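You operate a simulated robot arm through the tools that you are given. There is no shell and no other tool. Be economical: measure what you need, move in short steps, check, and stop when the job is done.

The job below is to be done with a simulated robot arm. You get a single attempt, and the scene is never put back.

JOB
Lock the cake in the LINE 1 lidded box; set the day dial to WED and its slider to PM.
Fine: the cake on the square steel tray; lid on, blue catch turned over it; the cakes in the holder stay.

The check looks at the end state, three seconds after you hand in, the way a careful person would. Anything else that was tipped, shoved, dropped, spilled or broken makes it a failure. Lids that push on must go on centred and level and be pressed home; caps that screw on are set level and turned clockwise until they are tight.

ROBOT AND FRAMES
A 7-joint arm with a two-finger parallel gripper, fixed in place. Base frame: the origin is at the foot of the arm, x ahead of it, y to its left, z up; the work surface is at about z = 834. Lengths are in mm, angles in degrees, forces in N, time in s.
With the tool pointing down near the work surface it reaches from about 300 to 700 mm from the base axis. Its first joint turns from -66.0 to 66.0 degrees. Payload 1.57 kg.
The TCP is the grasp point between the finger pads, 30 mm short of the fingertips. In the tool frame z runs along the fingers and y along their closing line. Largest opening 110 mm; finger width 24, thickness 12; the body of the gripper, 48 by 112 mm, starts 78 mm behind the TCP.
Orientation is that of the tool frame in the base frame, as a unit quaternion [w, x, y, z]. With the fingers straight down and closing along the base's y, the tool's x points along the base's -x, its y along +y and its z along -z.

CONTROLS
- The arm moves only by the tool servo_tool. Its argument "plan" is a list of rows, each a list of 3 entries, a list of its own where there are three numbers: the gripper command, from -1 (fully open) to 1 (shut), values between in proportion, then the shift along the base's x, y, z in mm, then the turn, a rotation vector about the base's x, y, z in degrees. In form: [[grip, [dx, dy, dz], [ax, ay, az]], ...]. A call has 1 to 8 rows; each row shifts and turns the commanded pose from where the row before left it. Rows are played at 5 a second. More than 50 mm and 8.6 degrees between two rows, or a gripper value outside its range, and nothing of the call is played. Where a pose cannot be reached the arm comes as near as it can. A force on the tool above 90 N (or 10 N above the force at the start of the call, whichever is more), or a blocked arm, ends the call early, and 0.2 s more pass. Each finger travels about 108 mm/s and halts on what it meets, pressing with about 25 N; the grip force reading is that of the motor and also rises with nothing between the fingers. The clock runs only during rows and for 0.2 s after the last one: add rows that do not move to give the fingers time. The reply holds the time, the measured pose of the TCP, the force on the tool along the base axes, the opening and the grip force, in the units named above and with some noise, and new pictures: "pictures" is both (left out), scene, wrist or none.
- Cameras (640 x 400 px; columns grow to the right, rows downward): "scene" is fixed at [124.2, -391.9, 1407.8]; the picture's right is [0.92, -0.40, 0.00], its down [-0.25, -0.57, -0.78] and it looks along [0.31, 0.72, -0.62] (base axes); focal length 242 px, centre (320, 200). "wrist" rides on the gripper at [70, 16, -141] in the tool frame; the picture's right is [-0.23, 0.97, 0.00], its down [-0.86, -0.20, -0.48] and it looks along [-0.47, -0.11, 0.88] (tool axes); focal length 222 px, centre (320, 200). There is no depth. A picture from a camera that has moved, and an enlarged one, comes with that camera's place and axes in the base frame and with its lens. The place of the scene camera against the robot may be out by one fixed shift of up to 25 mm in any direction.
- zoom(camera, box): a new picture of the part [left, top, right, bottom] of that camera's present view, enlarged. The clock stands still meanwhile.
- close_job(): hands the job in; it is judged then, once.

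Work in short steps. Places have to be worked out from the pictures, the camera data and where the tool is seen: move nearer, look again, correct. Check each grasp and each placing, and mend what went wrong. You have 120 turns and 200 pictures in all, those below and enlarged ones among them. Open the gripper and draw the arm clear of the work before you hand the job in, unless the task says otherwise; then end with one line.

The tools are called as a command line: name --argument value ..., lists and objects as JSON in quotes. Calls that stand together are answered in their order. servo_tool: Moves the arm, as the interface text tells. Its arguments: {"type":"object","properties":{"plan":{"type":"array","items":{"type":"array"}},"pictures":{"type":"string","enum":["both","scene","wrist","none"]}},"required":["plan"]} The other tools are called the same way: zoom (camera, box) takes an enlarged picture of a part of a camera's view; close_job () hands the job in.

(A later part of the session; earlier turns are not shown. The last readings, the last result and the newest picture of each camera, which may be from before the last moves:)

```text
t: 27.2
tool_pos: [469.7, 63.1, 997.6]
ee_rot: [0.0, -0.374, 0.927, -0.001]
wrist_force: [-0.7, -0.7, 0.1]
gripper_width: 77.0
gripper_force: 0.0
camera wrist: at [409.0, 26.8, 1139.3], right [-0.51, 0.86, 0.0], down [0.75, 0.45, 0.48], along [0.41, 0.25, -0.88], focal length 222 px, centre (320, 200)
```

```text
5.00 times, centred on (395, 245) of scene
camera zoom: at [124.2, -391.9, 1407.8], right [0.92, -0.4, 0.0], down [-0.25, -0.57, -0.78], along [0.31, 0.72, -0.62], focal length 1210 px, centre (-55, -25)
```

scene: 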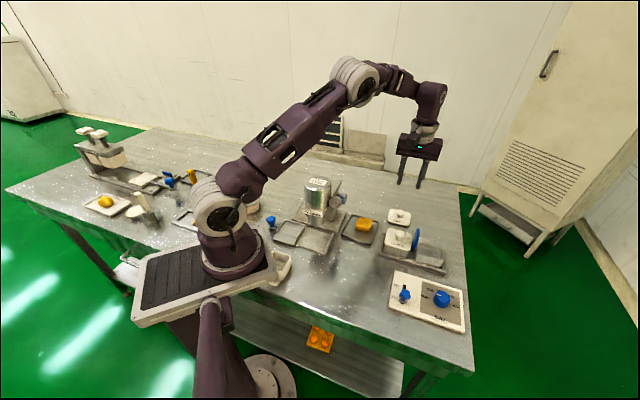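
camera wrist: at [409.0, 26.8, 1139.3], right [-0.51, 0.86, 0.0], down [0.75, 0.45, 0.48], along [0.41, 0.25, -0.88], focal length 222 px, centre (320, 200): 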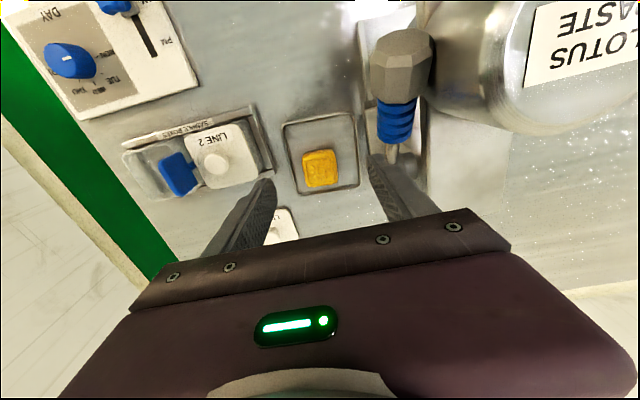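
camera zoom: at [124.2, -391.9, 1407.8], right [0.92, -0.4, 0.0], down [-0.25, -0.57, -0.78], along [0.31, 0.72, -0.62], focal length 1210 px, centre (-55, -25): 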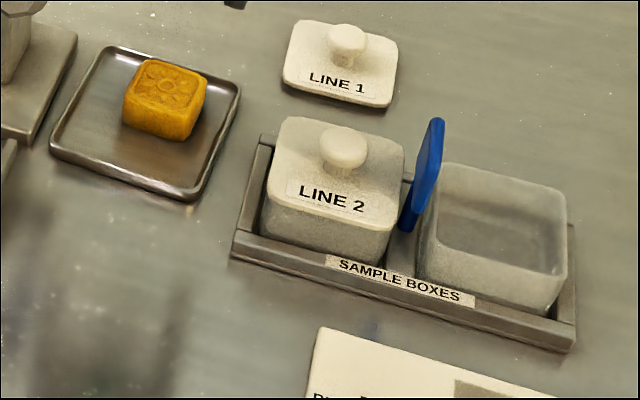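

The cake centre is at about (502, 84), ~43 mm wide, and the gripper yaw already matches it. I go over it and lower to just above its top to check.

servo_tool --plan '[[-0.16, [16, 11, -15], [0, 0, 0]], [-0.16, [16, 11.5, -20], [0, 0, 0]], [-0.16, [0, 0, -30], [0, 0, 0]], [-0.16, [0, 0, -27], [0, 0, 0]], [-0.16, [0, 0, 0], [0, 0, 0]]]' --pictures "none"

zoom --camera "wrist" --box '[200, 70, 440, 230]'

zoom --camera "scene" --box '[310, 180, 430, 260]'

```text
t: 28.4
tool_pos: [500.9, 84.8, 907.5]
ee_rot: [-0.001, -0.374, 0.927, 0.0]
wrist_force: [0.2, -0.2, -0.1]
gripper_width: 63.7
gripper_force: 0.1
```

```text
2.50 times, centred on (320, 150) of wrist
camera zoom: at [441.2, 48.2, 1048.0], right [-0.51, 0.86, 0.0], down [0.75, 0.45, 0.48], along [0.41, 0.25, -0.88], focal length 555 px, centre (320, 325)
```

zoom: 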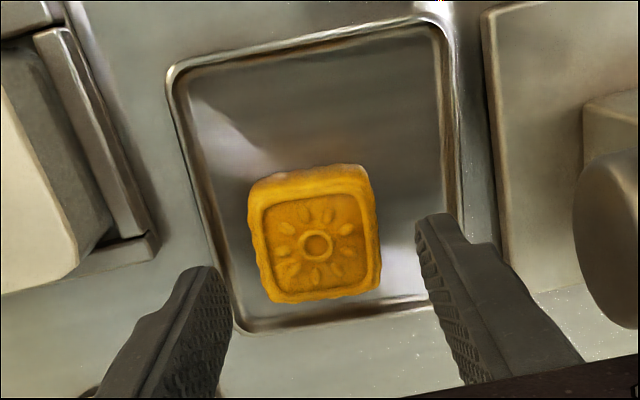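

```text
5.00 times, centred on (370, 220) of scene
camera zoom: at [124.2, -391.9, 1407.8], right [0.92, -0.4, 0.0], down [-0.25, -0.57, -0.78], along [0.31, 0.72, -0.62], focal length 1210 px, centre (70, 100)
```

zoom: 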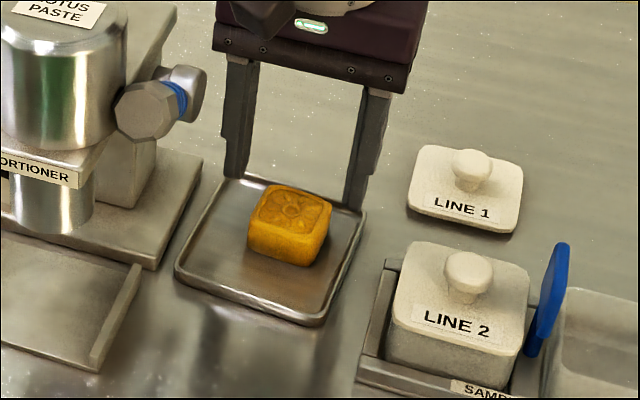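

The cake is centred under the TCP. I lower so the tips grip only the cake's upper part, then close.

servo_tool --plan '[[-0.16, [0.5, -0.5, -15], [0, 0, 0]], [-0.16, [0, 0, -12], [0, 0, 0]], [0.1, [0, 0, 0], [0, 0, 0]], [0.3, [0, 0, 0], [0, 0, 0]], [1, [0, 0, 0], [0, 0, 0]], [1, [0, 0, 0], [0, 0, 0]]]' --pictures "none"

zoom --camera "scene" --box '[310, 180, 430, 260]'

```text
t: 29.8
tool_pos: [502.5, 83.8, 879.4]
ee_rot: [0.001, -0.375, 0.927, 0.0]
wrist_force: [0.2, 0.4, -0.2]
gripper_width: 46.5
gripper_force: 25.5
```

```text
5.00 times, centred on (370, 220) of scene
camera zoom: at [124.2, -391.9, 1407.8], right [0.92, -0.4, 0.0], down [-0.25, -0.57, -0.78], along [0.31, 0.72, -0.62], focal length 1210 px, centre (70, 100)
```

zoom: 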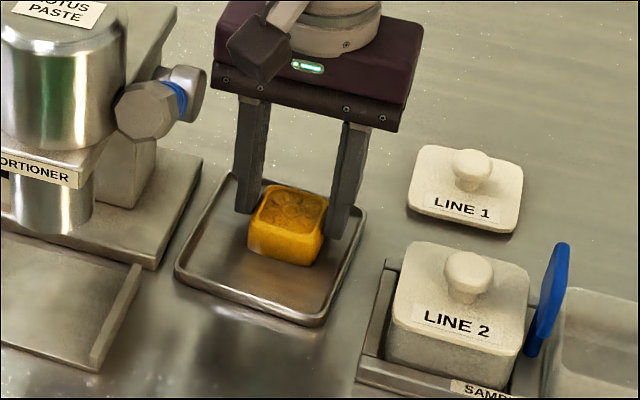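

Gripped at 46.5 mm. I lift straight up, check, then carry it over the open box at a safe height.

servo_tool --plan '[[1, [0, 0, 20], [0, 0, 0]], [1, [0, 0, 45], [0, 0, 0]], [1, [0, 0, 45], [0, 0, 0]], [1, [20.9, -35.6, 0], [0, 0, 0]], [1, [20.9, -35.6, 0], [0, 0, 0]], [1, [20.9, -35.6, 0], [0, 0, 0]], [1, [20.9, -35.6, 0], [0, 0, 0]], [1, [0, 0, 0], [0, 0, 0]]]' --pictures "wrist"

zoom --camera "scene" --box '[350, 180, 470, 280]'

zoom --camera "wrist" --box '[220, 90, 420, 250]'

```text
t: 31.6
tool_pos: [585.3, -59.4, 990.8]
ee_rot: [0.0, -0.374, 0.927, 0.0]
wrist_force: [0.2, -0.5, -1.1]
gripper_width: 46.5
gripper_force: 24.6
camera wrist: at [524.0, -95.2, 1131.1], right [-0.51, 0.86, 0.0], down [0.75, 0.45, 0.48], along [0.41, 0.25, -0.88], focal length 222 px, centre (320, 200)
```

wrist: 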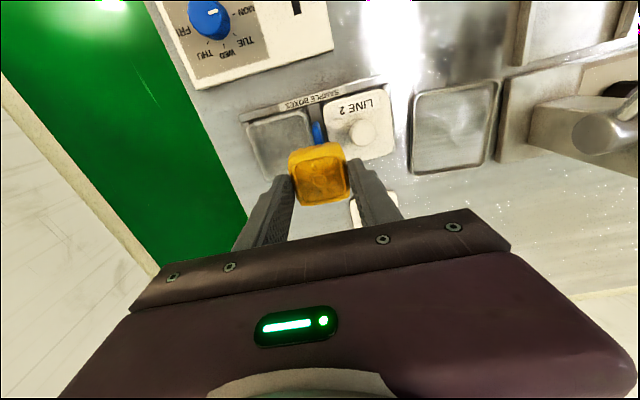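

```text
4.00 times, centred on (410, 230) of scene
camera zoom: at [124.2, -392.0, 1407.8], right [0.92, -0.4, 0.0], down [-0.25, -0.57, -0.78], along [0.31, 0.72, -0.62], focal length 968 px, centre (-40, 80)
```

zoom: 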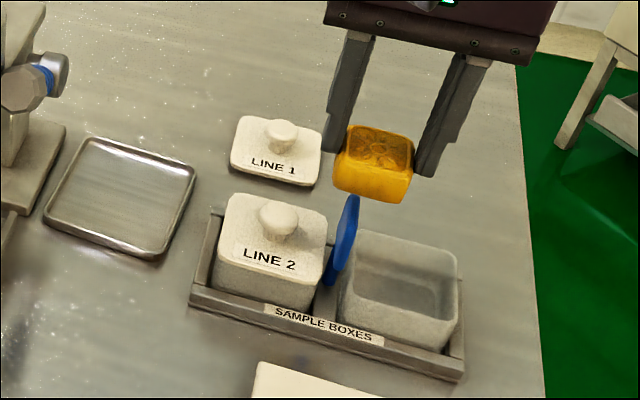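

```text
2.50 times, centred on (320, 170) of wrist
camera zoom: at [524.0, -95.2, 1131.1], right [-0.51, 0.86, 0.0], down [0.75, 0.45, 0.48], along [0.41, 0.25, -0.88], focal length 555 px, centre (320, 275)
```

zoom: 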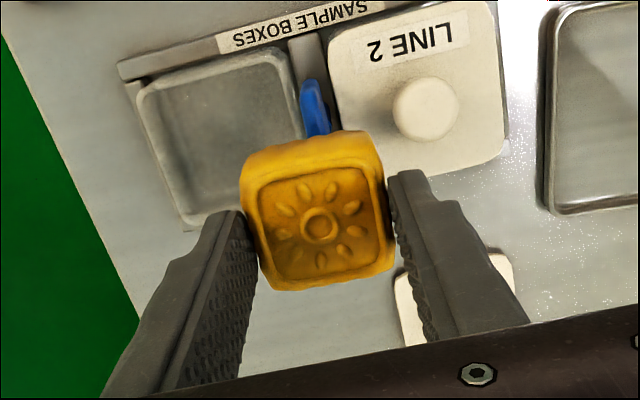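

The cake is held well. It plus the fingers (≈70 mm) is about as wide as the box opening, so I'll centre over the box and lower until the fingertips just reach the rim, with the cake's lower half inside.

servo_tool --plan '[[1, [10.4, -17.8, 0], [0, 0, 0]], [1, [10.5, -17.8, 0], [0, 0, 0]], [1, [0, 0, -30], [0, 0, 0]], [1, [0, 0, -30], [0, 0, 0]], [1, [0, 0, 0], [0, 0, 0]]]' --pictures "none"

zoom --camera "scene" --box '[365, 190, 465, 280]'

zoom --camera "wrist" --box '[220, 90, 420, 250]'

```text
t: 32.8
tool_pos: [608.1, -93.3, 929.5]
ee_rot: [0.0, -0.374, 0.927, 0.0]
wrist_force: [-0.4, -0.4, 0.1]
gripper_width: 46.0
gripper_force: 24.8
```

```text
4.44 times, centred on (415, 235) of scene
camera zoom: at [124.2, -391.9, 1407.8], right [0.92, -0.4, 0.0], down [-0.25, -0.57, -0.78], along [0.31, 0.72, -0.62], focal length 1076 px, centre (-102, 44)
```

zoom: 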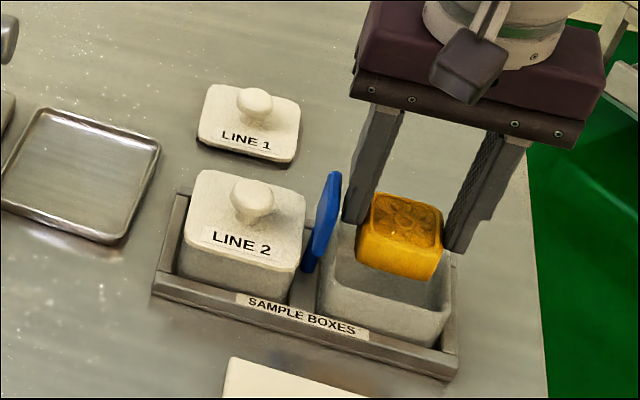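

```text
2.50 times, centred on (320, 170) of wrist
camera zoom: at [545.4, -130.3, 1070.2], right [-0.51, 0.86, 0.0], down [0.75, 0.45, 0.48], along [0.41, 0.25, -0.88], focal length 555 px, centre (320, 275)
```

zoom: 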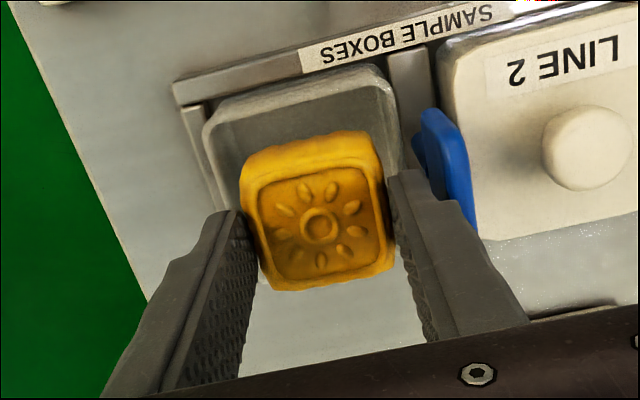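

Alignment looks good. I lower in small steps until the tips meet the rim.

servo_tool --plan '[[1, [0, 0, -8], [0, 0, 0]], [1, [0, 0, -6], [0, 0, 0]], [1, [0, 0, -2], [0, 0, 0]], [1, [0, 0, 0], [0, 0, 0]]]' --pictures "none"

zoom --camera "scene" --box '[385, 210, 455, 270]'

```text
t: 33.8
tool_pos: [607.1, -95.1, 914.2]
ee_rot: [0.0, -0.373, 0.928, 0.0]
wrist_force: [0.6, -0.4, -0.5]
gripper_width: 45.8
gripper_force: 25.2
```

```text
6.67 times, centred on (420, 240) of scene
camera zoom: at [124.2, -391.9, 1407.8], right [0.92, -0.4, 0.0], down [-0.25, -0.57, -0.78], along [0.31, 0.72, -0.62], focal length 1614 px, centre (-347, -67)
```

zoom: 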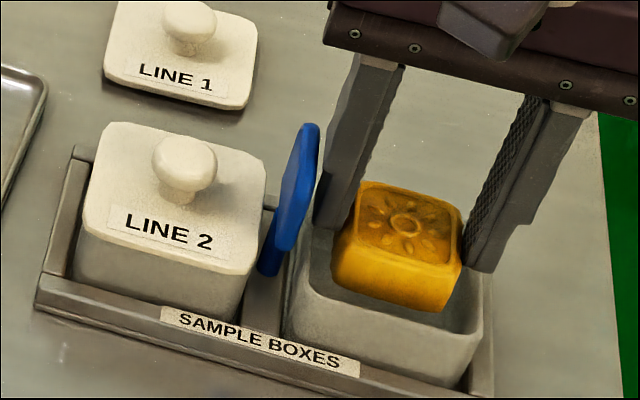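

servo_tool --plan '[[1, [0, 0, -2], [0, 0, 0]], [1, [0, 0, -2], [0, 0, 0]], [1, [0, 0, 0], [0, 0, 0]]]' --pictures "none"

servo_tool --plan '[[1, [0, 0, -2], [0, 0, 0]], [1, [0, 0, 0], [0, 0, 0]]]' --pictures "none"

servo_tool --plan '[[1, [0, 0, -2], [0, 0, 0]], [1, [0, 0, 0], [0, 0, 0]]]' --pictures "none"

zoom --camera "scene" --box '[385, 210, 455, 270]'

```text
t: 34.6
tool_pos: [607.9, -94.1, 908.8]
ee_rot: [-0.001, -0.374, 0.927, 0.0]
wrist_force: [-0.3, 0.2, -0.9]
gripper_width: 46.1
gripper_force: 24.8
```

```text
t: 35.2
tool_pos: [608.0, -93.2, 906.8]
ee_rot: [0.001, -0.376, 0.927, 0.0]
wrist_force: [0.4, 0.5, -0.2]
gripper_width: 45.8
gripper_force: 25.1
```

```text
t: 35.8
tool_pos: [607.5, -94.4, 904.8]
ee_rot: [0.0, -0.374, 0.927, 0.001]
wrist_force: [0.0, -0.3, -0.3]
gripper_width: 45.9
gripper_force: 25.0
```

```text
6.67 times, centred on (420, 240) of scene
camera zoom: at [124.2, -391.9, 1407.8], right [0.92, -0.4, 0.0], down [-0.25, -0.57, -0.78], along [0.31, 0.72, -0.62], focal length 1614 px, centre (-347, -67)
```

zoom: 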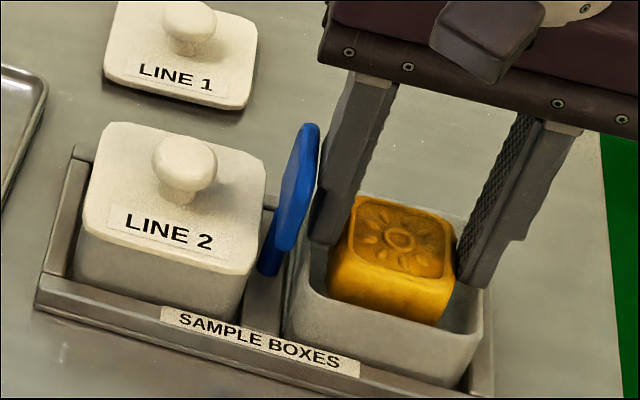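

Still no contact; the fingertips appear to be going just inside the rim. I keep lowering in small guarded steps.

servo_tool --plan '[[1, [0, 0, -2], [0, 0, 0]], [1, [0, 0, -2], [0, 0, 0]], [1, [0, 0, 0], [0, 0, 0]]]' --pictures "none"

zoom --camera "scene" --box '[385, 210, 455, 270]'

zoom --camera "wrist" --box '[230, 90, 410, 230]'

```text
t: 36.6
tool_pos: [605.9, -94.1, 903.4]
ee_rot: [0.002, -0.375, 0.927, -0.001]
wrist_force: [-9.1, 1.2, 40.3]
gripper_width: 46.2
gripper_force: 24.9
```

```text
6.67 times, centred on (420, 240) of scene
camera zoom: at [123.2, -391.8, 1408.0], right [0.92, -0.4, 0.0], down [-0.25, -0.57, -0.78], along [0.31, 0.72, -0.62], focal length 1614 px, centre (-347, -67)
```

zoom: 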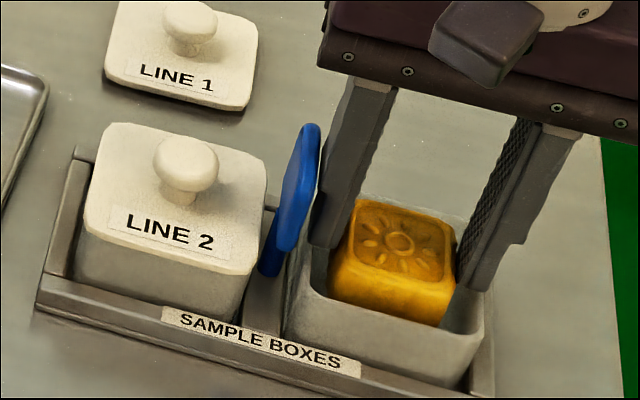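

```text
2.86 times, centred on (320, 160) of wrist
camera zoom: at [546.2, -130.9, 1043.6], right [-0.51, 0.86, 0.0], down [0.75, 0.45, 0.48], along [0.41, 0.24, -0.88], focal length 635 px, centre (320, 314)
```

zoom: 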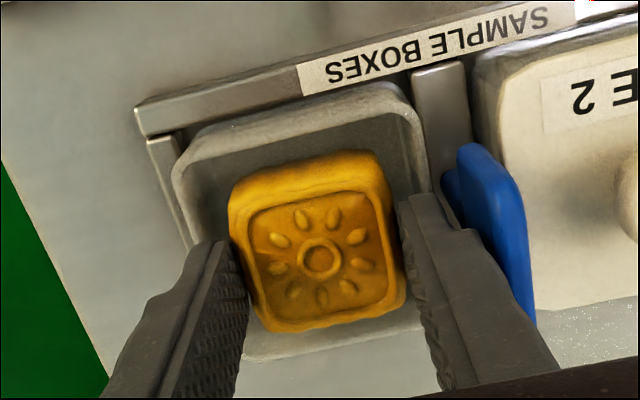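

The tips touch the rim (z ≈ 874). I back off 3 mm and open a few millimetres so the cake settles onto the box floor.

servo_tool --plan '[[1, [0, 0, 3], [0, 0, 0]], [1, [0, 0, 0], [0, 0, 0]], [0.04, [0, 0, 0], [0, 0, 0]], [0.04, [0, 0, 0], [0, 0, 0]], [0.04, [0, 0, 0], [0, 0, 0]]]' --pictures "none"

zoom --camera "scene" --box '[385, 210, 455, 270]'

zoom --camera "wrist" --box '[230, 90, 410, 230]'

```text
t: 37.8
tool_pos: [605.6, -93.9, 903.9]
ee_rot: [0.0, -0.374, 0.927, 0.0]
wrist_force: [1.9, -3.2, 2.5]
gripper_width: 47.1
gripper_force: 0.0
```

```text
6.67 times, centred on (420, 240) of scene
camera zoom: at [124.2, -392.0, 1407.8], right [0.92, -0.4, 0.0], down [-0.25, -0.57, -0.78], along [0.31, 0.72, -0.62], focal length 1614 px, centre (-347, -67)
```

zoom: 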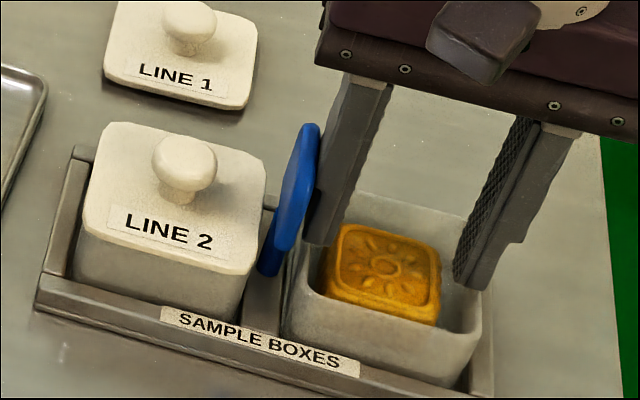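

```text
2.86 times, centred on (320, 160) of wrist
camera zoom: at [546.2, -130.4, 1044.1], right [-0.51, 0.86, 0.0], down [0.75, 0.45, 0.48], along [0.41, 0.25, -0.88], focal length 635 px, centre (320, 314)
```

zoom: 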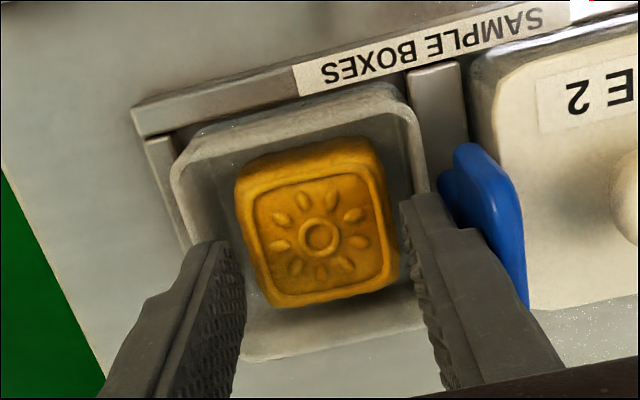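

The cake lies flat inside the box. I rise straight up and take the tool to the lid.

servo_tool --plan '[[0.14, [0, 0, 0], [0, 0, 0]], [0.14, [0, 0, 15], [0, 0, 0]], [0.14, [0, 0, 40], [0, 0, 0]], [0.14, [0, 0, 40], [0, 0, 0]], [0.2, [8, 42, 0], [0, 0, 0]], [0.2, [8, 42, 0], [0, 0, 0]], [0.2, [8, 42, 0], [0, 0, 0]], [0.2, [8, 43, 0], [0, 0, 0]]]' --pictures "wrist"

zoom --camera "scene" --box '[385, 200, 465, 270]'

zoom --camera "wrist" --box '[160, 0, 480, 220]'

```text
t: 39.6
tool_pos: [639.9, 75.9, 998.3]
ee_rot: [0.0, -0.375, 0.927, 0.0]
wrist_force: [0.1, -0.4, -0.3]
gripper_width: 44.1
gripper_force: 0.0
camera wrist: at [579.9, 39.7, 1139.2], right [-0.51, 0.86, 0.0], down [0.75, 0.45, 0.48], along [0.41, 0.24, -0.88], focal length 222 px, centre (320, 200)
```

wrist: 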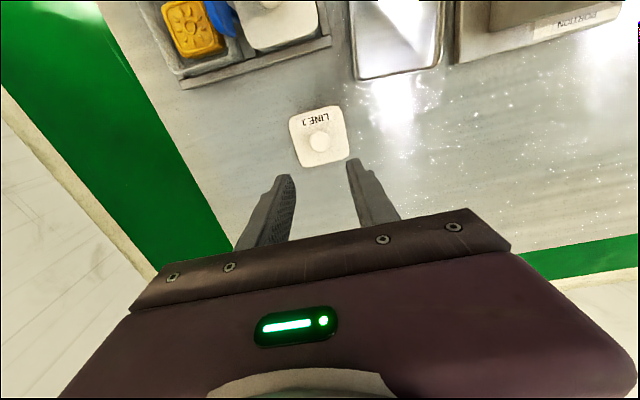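

```text
5.71 times, centred on (425, 235) of scene
camera zoom: at [124.1, -392.0, 1407.8], right [0.92, -0.4, 0.0], down [-0.25, -0.57, -0.78], along [0.31, 0.72, -0.62], focal length 1383 px, centre (-280, 0)
```

zoom: 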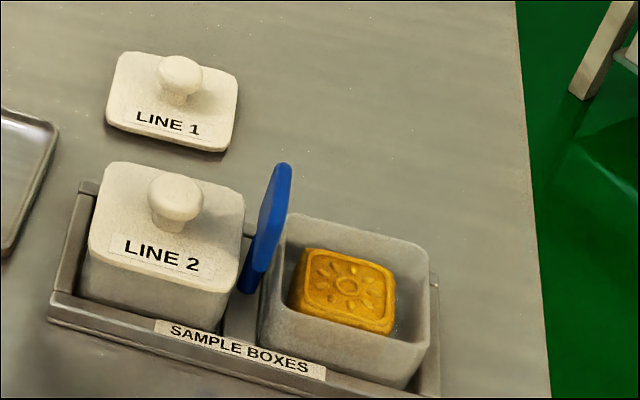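

```text
1.82 times, centred on (320, 110) of wrist
camera zoom: at [579.9, 39.7, 1139.2], right [-0.51, 0.86, 0.0], down [0.75, 0.45, 0.48], along [0.41, 0.24, -0.88], focal length 404 px, centre (320, 364)
```

zoom: 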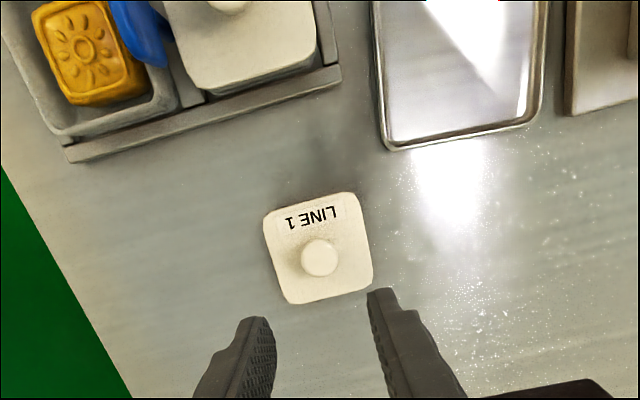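

The cake sits flat in the box. The lid is exactly where I left it; I lower on its knob and grip it.

servo_tool --plan '[[0.2, [0, 0, -45], [0, 0, 0]], [0.2, [0, 0, -45], [0, 0, 0]], [0.2, [0, 0, -20], [0, 0, 0]], [0.2, [0, 0, -10], [0, 0, 0]], [0.6, [0, 0, 0], [0, 0, 0]], [1, [0, 0, 0], [0, 0, 0]], [1, [0, 0, 0], [0, 0, 0]]]' --pictures "none"

```text
t: 41.2
tool_pos: [638.9, 74.6, 879.0]
ee_rot: [0.0, -0.374, 0.927, -0.001]
wrist_force: [-0.6, 1.1, -0.7]
gripper_width: 25.5
gripper_force: 24.9
```

Gripped like before. I lift and carry it back above the box, above catch height.

servo_tool --plan '[[1, [0, 0, 40], [0, 0, 0]], [1, [0, 0, 45], [0, 0, 0]], [1, [0, 0, 35], [0, 0, 0]], [1, [-8, -42, 0], [0, 0, 0]], [1, [-8, -42, 0], [0, 0, 0]], [1, [-8, -42, 0], [0, 0, 0]], [1, [-8, -43, 0], [0, 0, 0]], [1, [0, 0, -35], [0, 0, 0]]]' --pictures "none"

zoom --camera "scene" --box '[375, 190, 465, 270]'

zoom --camera "wrist" --box '[220, 90, 420, 250]'

```text
t: 43.0
tool_pos: [607.2, -94.6, 963.9]
ee_rot: [0.0, -0.374, 0.927, 0.001]
wrist_force: [-0.4, -0.3, -0.2]
gripper_width: 24.9
gripper_force: 25.3
```

```text
5.00 times, centred on (420, 230) of scene
camera zoom: at [124.2, -392.0, 1407.8], right [0.92, -0.4, 0.0], down [-0.25, -0.57, -0.78], along [0.31, 0.72, -0.62], focal length 1210 px, centre (-180, 50)
```

zoom: 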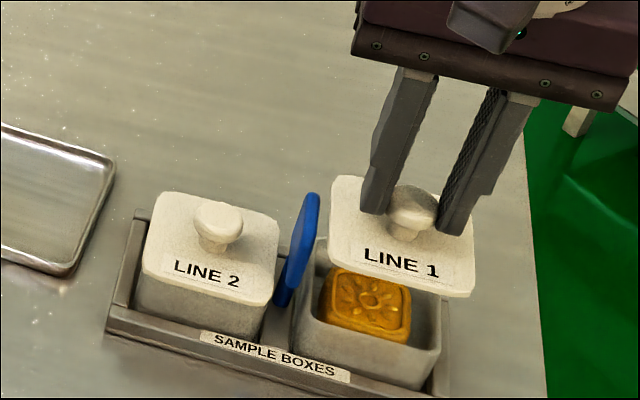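

```text
2.50 times, centred on (320, 170) of wrist
camera zoom: at [546.9, -131.3, 1104.5], right [-0.51, 0.86, 0.0], down [0.75, 0.45, 0.48], along [0.41, 0.25, -0.88], focal length 555 px, centre (320, 275)
```

zoom: 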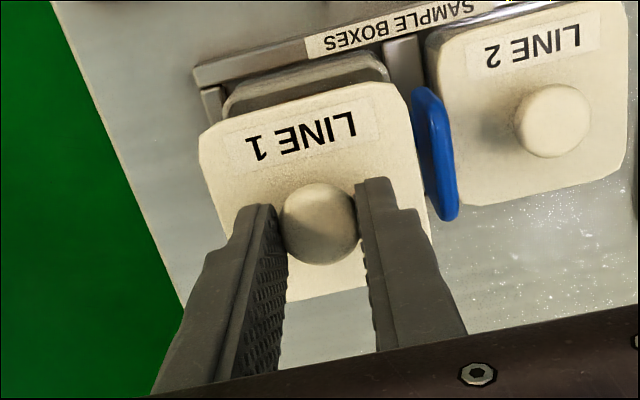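

The lid is aligned with the box. I lower toward the seat (expected TCP ≈ 919–920), then press gently.

servo_tool --plan '[[1, [0, 0, -20], [0, 0, 0]], [1, [0, 0, -16], [0, 0, 0]], [1, [0, 0, -4], [0, 0, 0]], [1, [0, 0, -2], [0, 0, 0]], [1, [0, 0, -2], [0, 0, 0]], [1, [0, 0, 0], [0, 0, 0]]]' --pictures "none"

zoom --camera "scene" --box '[375, 190, 465, 270]'

```text
t: 44.4
tool_pos: [608.0, -93.6, 918.8]
ee_rot: [0.0, -0.375, 0.927, 0.0]
wrist_force: [-0.6, 0.4, -0.5]
gripper_width: 25.4
gripper_force: 25.5
```

```text
5.00 times, centred on (420, 230) of scene
camera zoom: at [124.2, -391.9, 1407.8], right [0.92, -0.4, 0.0], down [-0.25, -0.57, -0.78], along [0.31, 0.72, -0.62], focal length 1210 px, centre (-180, 50)
```

zoom: 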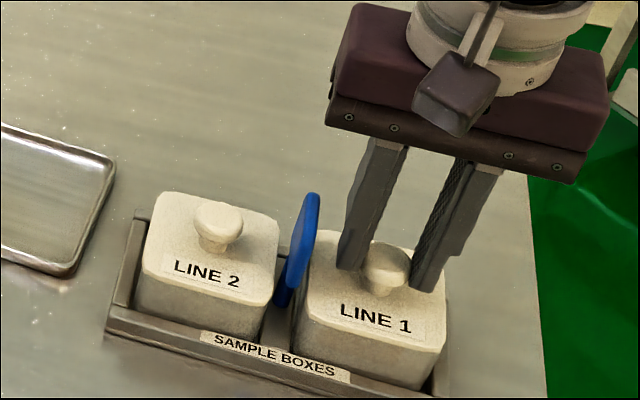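

The lid is in place and looks level. I press down a couple of millimetres to confirm it is home.

servo_tool --plan '[[1, [0, 0, -1.5], [0, 0, 0]], [1, [0, 0, -1.5], [0, 0, 0]], [1, [0, 0, 0], [0, 0, 0]]]' --pictures "none"

```text
t: 45.2
tool_pos: [606.4, -95.1, 918.5]
ee_rot: [0.001, -0.375, 0.927, -0.001]
wrist_force: [-3.6, -2.0, 23.1]
gripper_width: 25.2
gripper_force: 24.7
```

Home (23 N reaction without movement). I release the knob, rise, and move over the catch.

servo_tool --plan '[[1, [0, 0, 1.5], [0, 0, 0]], [0.6, [0, 0, 0], [0, 0, 0]], [0.25, [0, 0, 0], [0, 0, 0]], [0.25, [0, 0, 36], [0, 0, 0]], [0.25, [0, 0, 45], [0, 0, 0]], [0.4, [-34.4, 30, 0], [0, 0, 0]], [0.5, [0, 0, -35], [0, 0, 0]], [0.5, [0, 0, 0], [0, 0, 0]]]' --pictures "none"

zoom --camera "scene" --box '[365, 190, 465, 280]'

zoom --camera "wrist" --box '[220, 90, 420, 250]'

```text
t: 47.0
tool_pos: [573.9, -64.5, 963.9]
ee_rot: [0.001, -0.375, 0.927, 0.0]
wrist_force: [-0.5, -1.1, -0.1]
gripper_width: 27.3
gripper_force: 0.1
```

```text
4.44 times, centred on (415, 235) of scene
camera zoom: at [124.2, -391.9, 1407.8], right [0.92, -0.4, 0.0], down [-0.25, -0.57, -0.78], along [0.31, 0.72, -0.62], focal length 1076 px, centre (-102, 44)
```

zoom: 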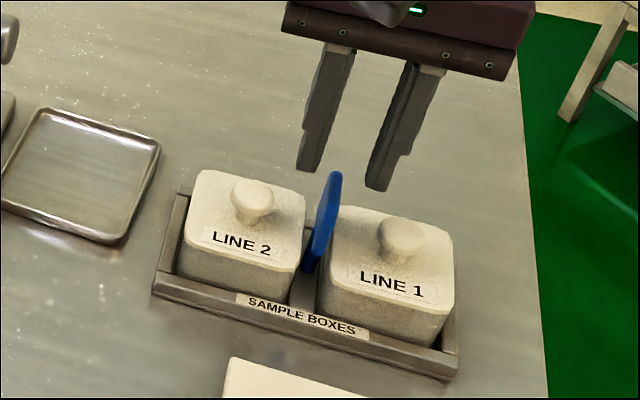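

```text
2.50 times, centred on (320, 170) of wrist
camera zoom: at [512.4, -101.2, 1105.5], right [-0.51, 0.86, 0.0], down [0.75, 0.45, 0.48], along [0.41, 0.25, -0.88], focal length 555 px, centre (320, 275)
```

zoom: 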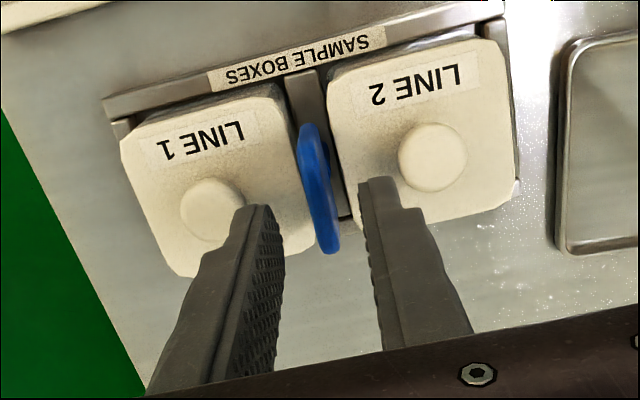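

The lid is seated as at the start. I lower onto the catch paddle and grip it.

servo_tool --plan '[[0.5, [0, 0, -25], [0, 0, 0]], [0.5, [0, 0, -18.5], [0, 0, 0]], [0.5, [0, 0, 0], [0, 0, 0]], [0.75, [0, 0, 0], [0, 0, 0]], [1, [0, 0, 0], [0, 0, 0]], [1, [0, 0, 0], [0, 0, 0]]]' --pictures "none"

```text
t: 48.4
tool_pos: [573.0, -65.9, 921.2]
ee_rot: [0.0, -0.375, 0.927, -0.001]
wrist_force: [0.7, -1.0, -4.4]
gripper_width: 7.6
gripper_force: 27.2
```

Gripped with almost no side load. I turn it back by the same angle (−89° in total), in two halves.

servo_tool --plan '[[1, [0, 0, 0], [0, 0, -6]], [1, [0, 0, 0], [0, 0, -6]], [1, [0, 0, 0], [0, 0, -6]], [1, [0, 0, 0], [0, 0, -6]], [1, [0, 0, 0], [0, 0, -6]], [1, [0, 0, 0], [0, 0, -6]], [1, [0, 0, 0], [0, 0, -6]], [1, [0, 0, 0], [0, 0, 0]]]' --pictures "none"

```text
t: 50.2
tool_pos: [572.9, -64.4, 921.3]
ee_rot: [-0.001, -0.016, 1.0, 0.0]
wrist_force: [-11.9, 3.3, 4.4]
gripper_width: 7.7
gripper_force: 26.3
```

servo_tool --plan '[[1, [-0.7, 0, 0], [0, 0, -6]], [1, [0, 0, 0], [0, 0, -6]], [1, [0, 0, 0], [0, 0, -6]], [1, [0, 0, 0], [0, 0, -6]], [1, [0, 0, 0], [0, 0, -6]], [1, [0, 0, 0], [0, 0, -6]], [1, [0, 0, 0], [0, 0, -6]], [1, [0, 0, 0], [0, 0, -5]]]' --pictures "none"

zoom --camera "scene" --box '[365, 190, 465, 280]'

```text
t: 52.0
tool_pos: [573.4, -61.4, 920.7]
ee_rot: [0.0, 0.382, 0.924, 0.002]
wrist_force: [7.0, 27.1, -6.3]
gripper_width: 7.6
gripper_force: 26.6
```

```text
4.44 times, centred on (415, 235) of scene
camera zoom: at [124.5, -391.3, 1408.0], right [0.92, -0.4, 0.0], down [-0.25, -0.57, -0.78], along [0.31, 0.72, -0.62], focal length 1076 px, centre (-102, 44)
```

zoom: 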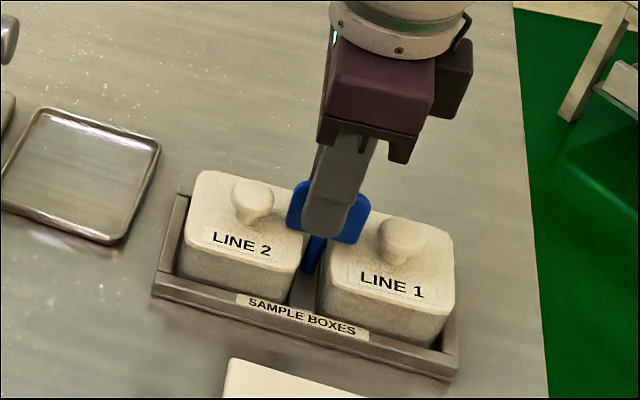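

The catch is back across the lids. I relieve the side load, release and rise.

servo_tool --plan '[[1, [1, 2.5, 0], [0, 0, 0]], [0.6, [0, 0, 0], [0, 0, 0]], [0.3, [0, 0, 0], [0, 0, 0]], [0.3, [0, 0, 35], [0, 0, 0]], [0.3, [0, 0, 45], [0, 0, 0]]]' --pictures "wrist"

zoom --camera "scene" --box '[365, 210, 475, 340]'

zoom --camera "wrist" --box '[160, 50, 400, 250]'

```text
t: 53.2
tool_pos: [573.5, -61.9, 1000.3]
ee_rot: [-0.001, 0.383, 0.924, -0.001]
wrist_force: [0.7, 0.1, -1.1]
gripper_width: 38.3
gripper_force: 0.1
camera wrist: at [537.2, -0.6, 1141.1], right [0.85, 0.53, 0.0], down [0.46, -0.75, 0.48], along [0.25, -0.41, -0.88], focal length 222 px, centre (320, 200)
```

wrist: 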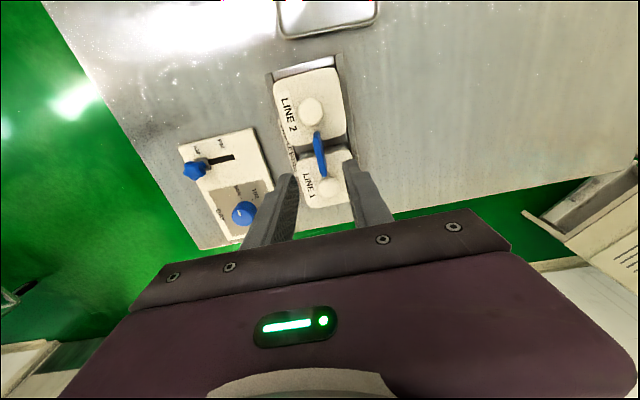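

```text
3.08 times, centred on (420, 275) of scene
camera zoom: at [124.2, -391.9, 1407.8], right [0.92, -0.4, 0.0], down [-0.25, -0.57, -0.78], along [0.31, 0.72, -0.62], focal length 745 px, centre (12, -31)
```

zoom: 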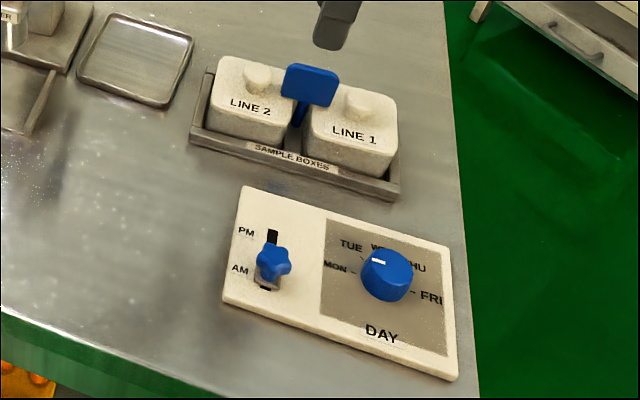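

```text
2.00 times, centred on (280, 150) of wrist
camera zoom: at [537.2, -0.6, 1141.1], right [0.85, 0.53, 0.0], down [0.46, -0.75, 0.48], along [0.25, -0.41, -0.88], focal length 444 px, centre (400, 300)
```

zoom: 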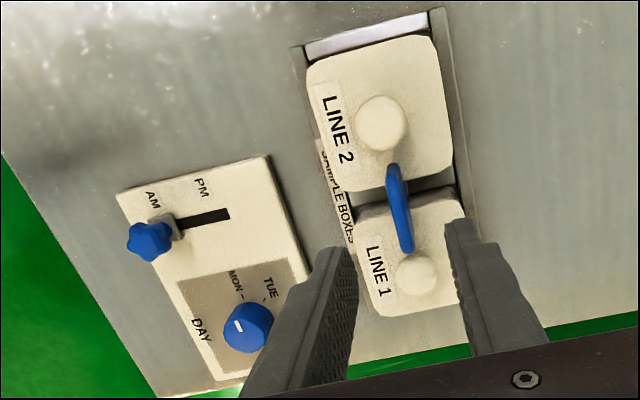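

The catch is locked over the lid again. Now the panel: I move toward the DAY dial and turn the tool back to +45° yaw for a close view.

servo_tool --plan '[[0, [-8.6, -14.4, 0], [0, 0, 7.5]], [0, [-8.6, -14.4, 0], [0, 0, 7.5]], [0, [-8.6, -14.4, 0], [0, 0, 7.5]], [0, [-8.6, -14.4, 0], [0, 0, 7.5]], [0, [-8.6, -14.4, 0], [0, 0, 7.5]], [0, [-8.6, -14.4, 0], [0, 0, 7.5]], [0, [-8.6, -14.4, 0], [0, 0, 7.5]], [0, [-8.6, -14.4, 0], [0, 0, 7.5]]]' --pictures "none"

servo_tool --plan '[[0, [-8.6, -14.4, 0], [0, 0, 7.5]], [0, [-8.6, -14.4, 0], [0, 0, 7.5]], [0, [-8.6, -14.4, -20], [0, 0, 7.5]], [0, [-8.6, -14.4, -20], [0, 0, 7.5]], [0, [0, 0, 0], [0, 0, 0]]]' --pictures "wrist"

zoom --camera "wrist" --box '[200, 50, 480, 240]'

```text
t: 55.0
tool_pos: [504.8, -176.0, 999.4]
ee_rot: [0.0, -0.132, 0.991, 0.0]
wrist_force: [0.7, -1.0, -0.2]
gripper_width: 55.0
gripper_force: 0.1
```

```text
t: 56.2
tool_pos: [470.6, -234.4, 958.9]
ee_rot: [0.0, -0.383, 0.924, 0.0]
wrist_force: [-0.1, 1.2, -0.9]
gripper_width: 55.0
gripper_force: 0.0
camera wrist: at [409.6, -271.8, 1101.0], right [-0.53, 0.85, 0.0], down [0.74, 0.46, 0.48], along [0.41, 0.25, -0.88], focal length 222 px, centre (320, 200)
```

wrist: 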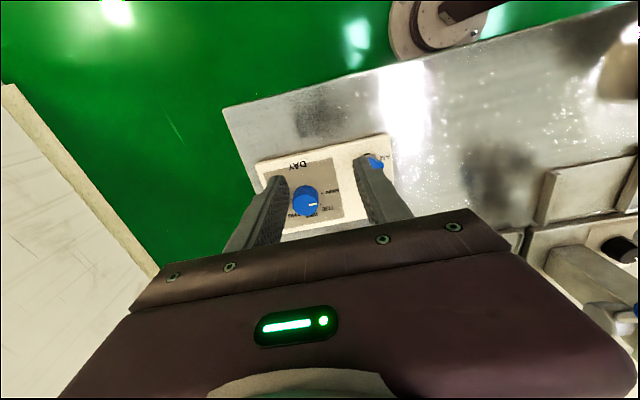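

```text
2.11 times, centred on (340, 145) of wrist
camera zoom: at [409.6, -271.8, 1101.0], right [-0.53, 0.85, 0.0], down [0.74, 0.46, 0.48], along [0.41, 0.25, -0.88], focal length 468 px, centre (278, 316)
```

zoom: 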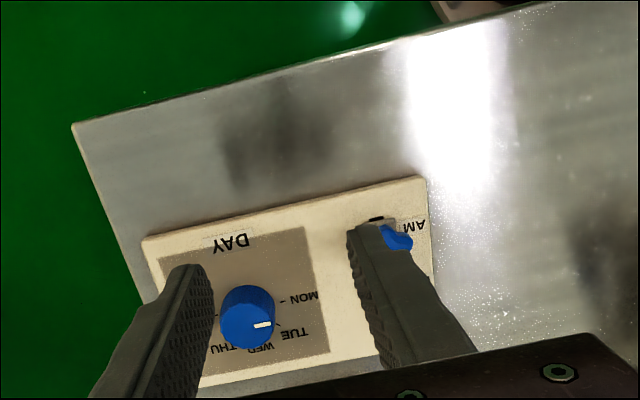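

The dial mark points at MON, and WED is straight "up" the panel, so it needs a 90° clockwise turn. I move over the dial at about (533, -214) and look from closer.

servo_tool --plan '[[-0.1, [31, 10, 0], [0, 0, 0]], [-0.1, [31, 10, 0], [0, 0, 0]], [-0.1, [0, 0, -20], [0, 0, 0]], [-0.1, [0, 0, 0], [0, 0, 0]]]' --pictures "none"

zoom --camera "wrist" --box '[200, 70, 440, 240]'

zoom --camera "scene" --box '[380, 240, 480, 340]'

```text
t: 57.2
tool_pos: [531.7, -214.5, 939.7]
ee_rot: [0.0, -0.383, 0.924, 0.0]
wrist_force: [0.0, -0.4, -0.1]
gripper_width: 60.3
gripper_force: 0.0
```

```text
2.35 times, centred on (320, 155) of wrist
camera zoom: at [472.5, -252.4, 1080.4], right [-0.53, 0.85, 0.0], down [0.75, 0.46, 0.48], along [0.41, 0.25, -0.88], focal length 523 px, centre (320, 306)
```

zoom: 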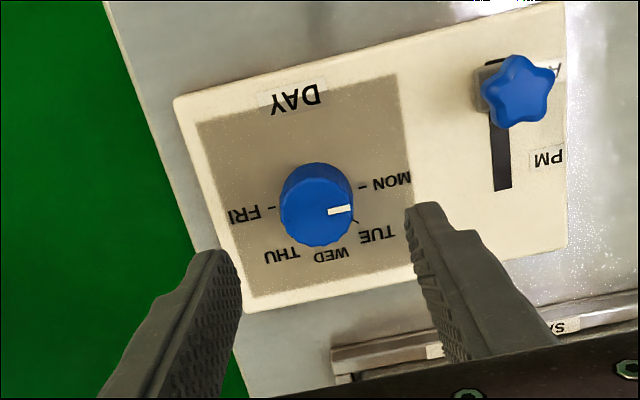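

```text
4.00 times, centred on (430, 290) of scene
camera zoom: at [124.2, -391.9, 1407.8], right [0.92, -0.4, 0.0], down [-0.25, -0.57, -0.78], along [0.31, 0.72, -0.62], focal length 968 px, centre (-120, -160)
```

zoom: 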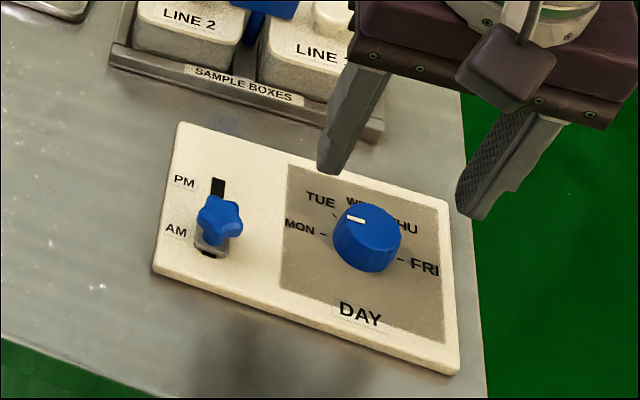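

The dial centre is at (534, -216), about 32 mm in diameter. I descend around it with clearance and check the height.

servo_tool --plan '[[0.05, [2, -1.7, -14], [0, 0, 0]], [0.05, [0, 0, -20], [0, 0, 0]], [0.05, [0, 0, -16], [0, 0, 0]], [0.05, [0, 0, 0], [0, 0, 0]]]' --pictures "none"

zoom --camera "scene" --box '[390, 250, 470, 320]'

zoom --camera "wrist" --box '[220, 70, 420, 230]'

```text
t: 58.2
tool_pos: [533.6, -216.3, 889.5]
ee_rot: [0.0, -0.383, 0.924, 0.0]
wrist_force: [-0.8, 0.0, 0.4]
gripper_width: 52.4
gripper_force: 0.0
```

```text
5.71 times, centred on (430, 285) of scene
camera zoom: at [124.2, -391.9, 1407.8], right [0.92, -0.4, 0.0], down [-0.25, -0.57, -0.78], along [0.31, 0.72, -0.62], focal length 1383 px, centre (-309, -286)
```

zoom: 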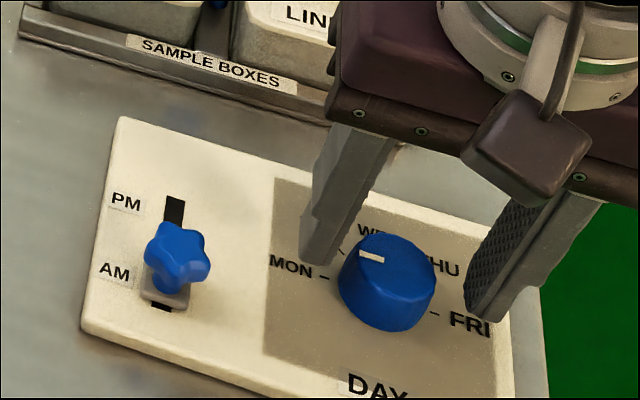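

```text
2.50 times, centred on (320, 150) of wrist
camera zoom: at [474.1, -253.8, 1030.9], right [-0.53, 0.85, 0.0], down [0.75, 0.46, 0.48], along [0.41, 0.25, -0.88], focal length 555 px, centre (320, 325)
```

zoom: 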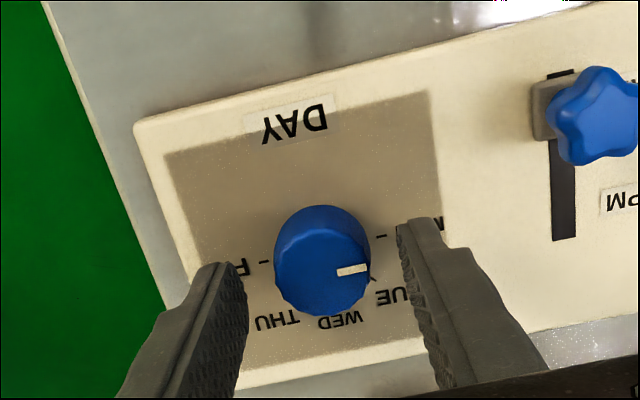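

servo_tool --plan '[[0.05, [0, -1, -3], [0, 0, 0]], [0.05, [0, 0, -2], [0, 0, 0]], [0.05, [0, 0, 0], [0, 0, 0]]]' --pictures "none"

zoom --camera "scene" --box '[390, 250, 470, 320]'

```text
t: 59.0
tool_pos: [534.4, -217.0, 885.9]
ee_rot: [0.0, -0.382, 0.924, 0.0]
wrist_force: [-0.2, -0.2, -0.1]
gripper_width: 52.5
gripper_force: 0.1
```

```text
5.71 times, centred on (430, 285) of scene
camera zoom: at [124.2, -391.9, 1407.8], right [0.92, -0.4, 0.0], down [-0.25, -0.57, -0.78], along [0.31, 0.72, -0.62], focal length 1383 px, centre (-309, -286)
```

zoom: 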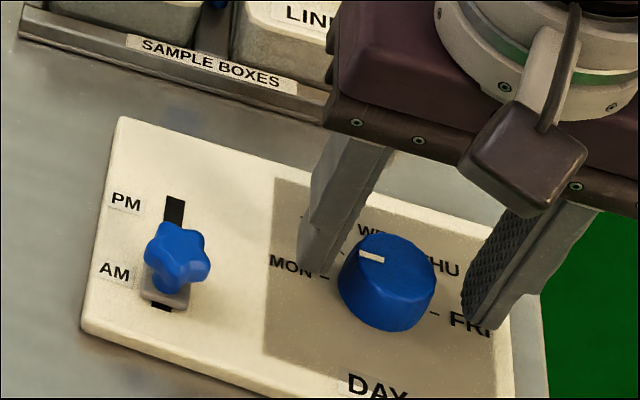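

The tips are near the panel beside the dial. I close on it.

servo_tool --plan '[[0.25, [0, 0, 0], [0, 0, 0]], [0.45, [0, 0, 0], [0, 0, 0]], [1, [0, 0, 0], [0, 0, 0]], [1, [0, 0, 0], [0, 0, 0]]]' --pictures "none"

```text
t: 60.0
tool_pos: [534.4, -217.2, 886.0]
ee_rot: [-0.001, -0.383, 0.924, 0.001]
wrist_force: [-8.5, 8.0, 3.5]
gripper_width: 31.7
gripper_force: 40.1
```

Gripped across the 32 mm dial. I ease the side load and turn clockwise in steps.

servo_tool --plan '[[1, [-0.8, 0.8, 0], [0, 0, 0]], [1, [0, 0, 0], [0, 0, -6]], [1, [0, 0, 0], [0, 0, -6]], [1, [0, 0, 0], [0, 0, -6]], [1, [0, 0, 0], [0, 0, -6]], [1, [0, 0, 0], [0, 0, -6]], [1, [0, 0, 0], [0, 0, 0]]]' --pictures "none"

zoom --camera "wrist" --box '[220, 70, 420, 230]'

zoom --camera "scene" --box '[390, 250, 470, 320]'

```text
t: 61.6
tool_pos: [532.8, -215.5, 885.9]
ee_rot: [0.0, -0.13, 0.992, 0.001]
wrist_force: [-3.6, 2.9, -9.0]
gripper_width: 31.5
gripper_force: 39.4
```

```text
2.50 times, centred on (320, 150) of wrist
camera zoom: at [462.1, -217.9, 1026.7], right [-0.03, 1.0, 0.0], down [0.88, 0.03, 0.48], along [0.48, 0.02, -0.88], focal length 555 px, centre (320, 325)
```

zoom: 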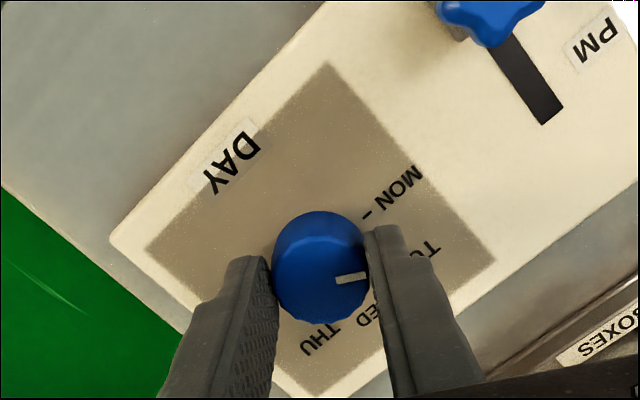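

```text
5.71 times, centred on (430, 285) of scene
camera zoom: at [124.2, -391.9, 1407.8], right [0.92, -0.4, 0.0], down [-0.25, -0.57, -0.78], along [0.31, 0.72, -0.62], focal length 1383 px, centre (-309, -286)
```

zoom: 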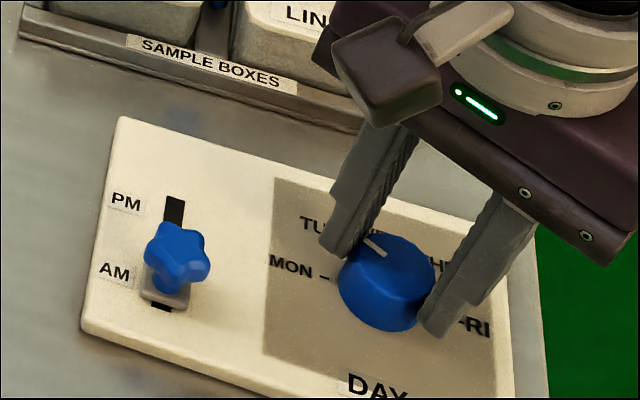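

No slip; the mark turns with the tool. I continue the remaining 60°.

servo_tool --plan '[[1, [0, 0, 0], [0, 0, -7.5]], [1, [0, 0, 0], [0, 0, -7.5]], [1, [0, 0, 0], [0, 0, -7.5]], [1, [0, 0, 0], [0, 0, -7.5]], [1, [0, 0, 0], [0, 0, -7.5]], [1, [0, 0, 0], [0, 0, -7.5]], [1, [0, 0, 0], [0, 0, -7.5]], [1, [0, 0, 0], [0, 0, -7.5]]]' --pictures "none"

zoom --camera "wrist" --box '[220, 70, 420, 230]'

zoom --camera "scene" --box '[390, 250, 470, 320]'

```text
t: 63.4
tool_pos: [534.1, -214.8, 886.1]
ee_rot: [0.0, 0.384, 0.924, 0.001]
wrist_force: [-5.9, 21.0, 6.1]
gripper_width: 31.7
gripper_force: 40.4
```

```text
2.50 times, centred on (320, 150) of wrist
camera zoom: at [496.1, -154.1, 1026.7], right [0.85, 0.53, 0.0], down [0.46, -0.75, 0.48], along [0.25, -0.41, -0.88], focal length 555 px, centre (320, 325)
```

zoom: 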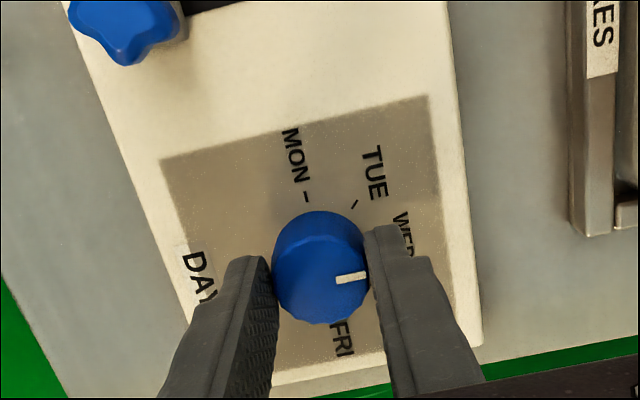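

```text
5.71 times, centred on (430, 285) of scene
camera zoom: at [123.9, -391.4, 1408.0], right [0.92, -0.4, 0.0], down [-0.25, -0.57, -0.78], along [0.31, 0.72, -0.62], focal length 1383 px, centre (-309, -286)
```

zoom: 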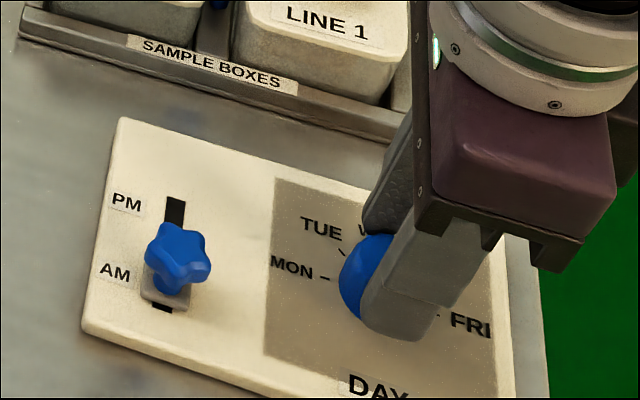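

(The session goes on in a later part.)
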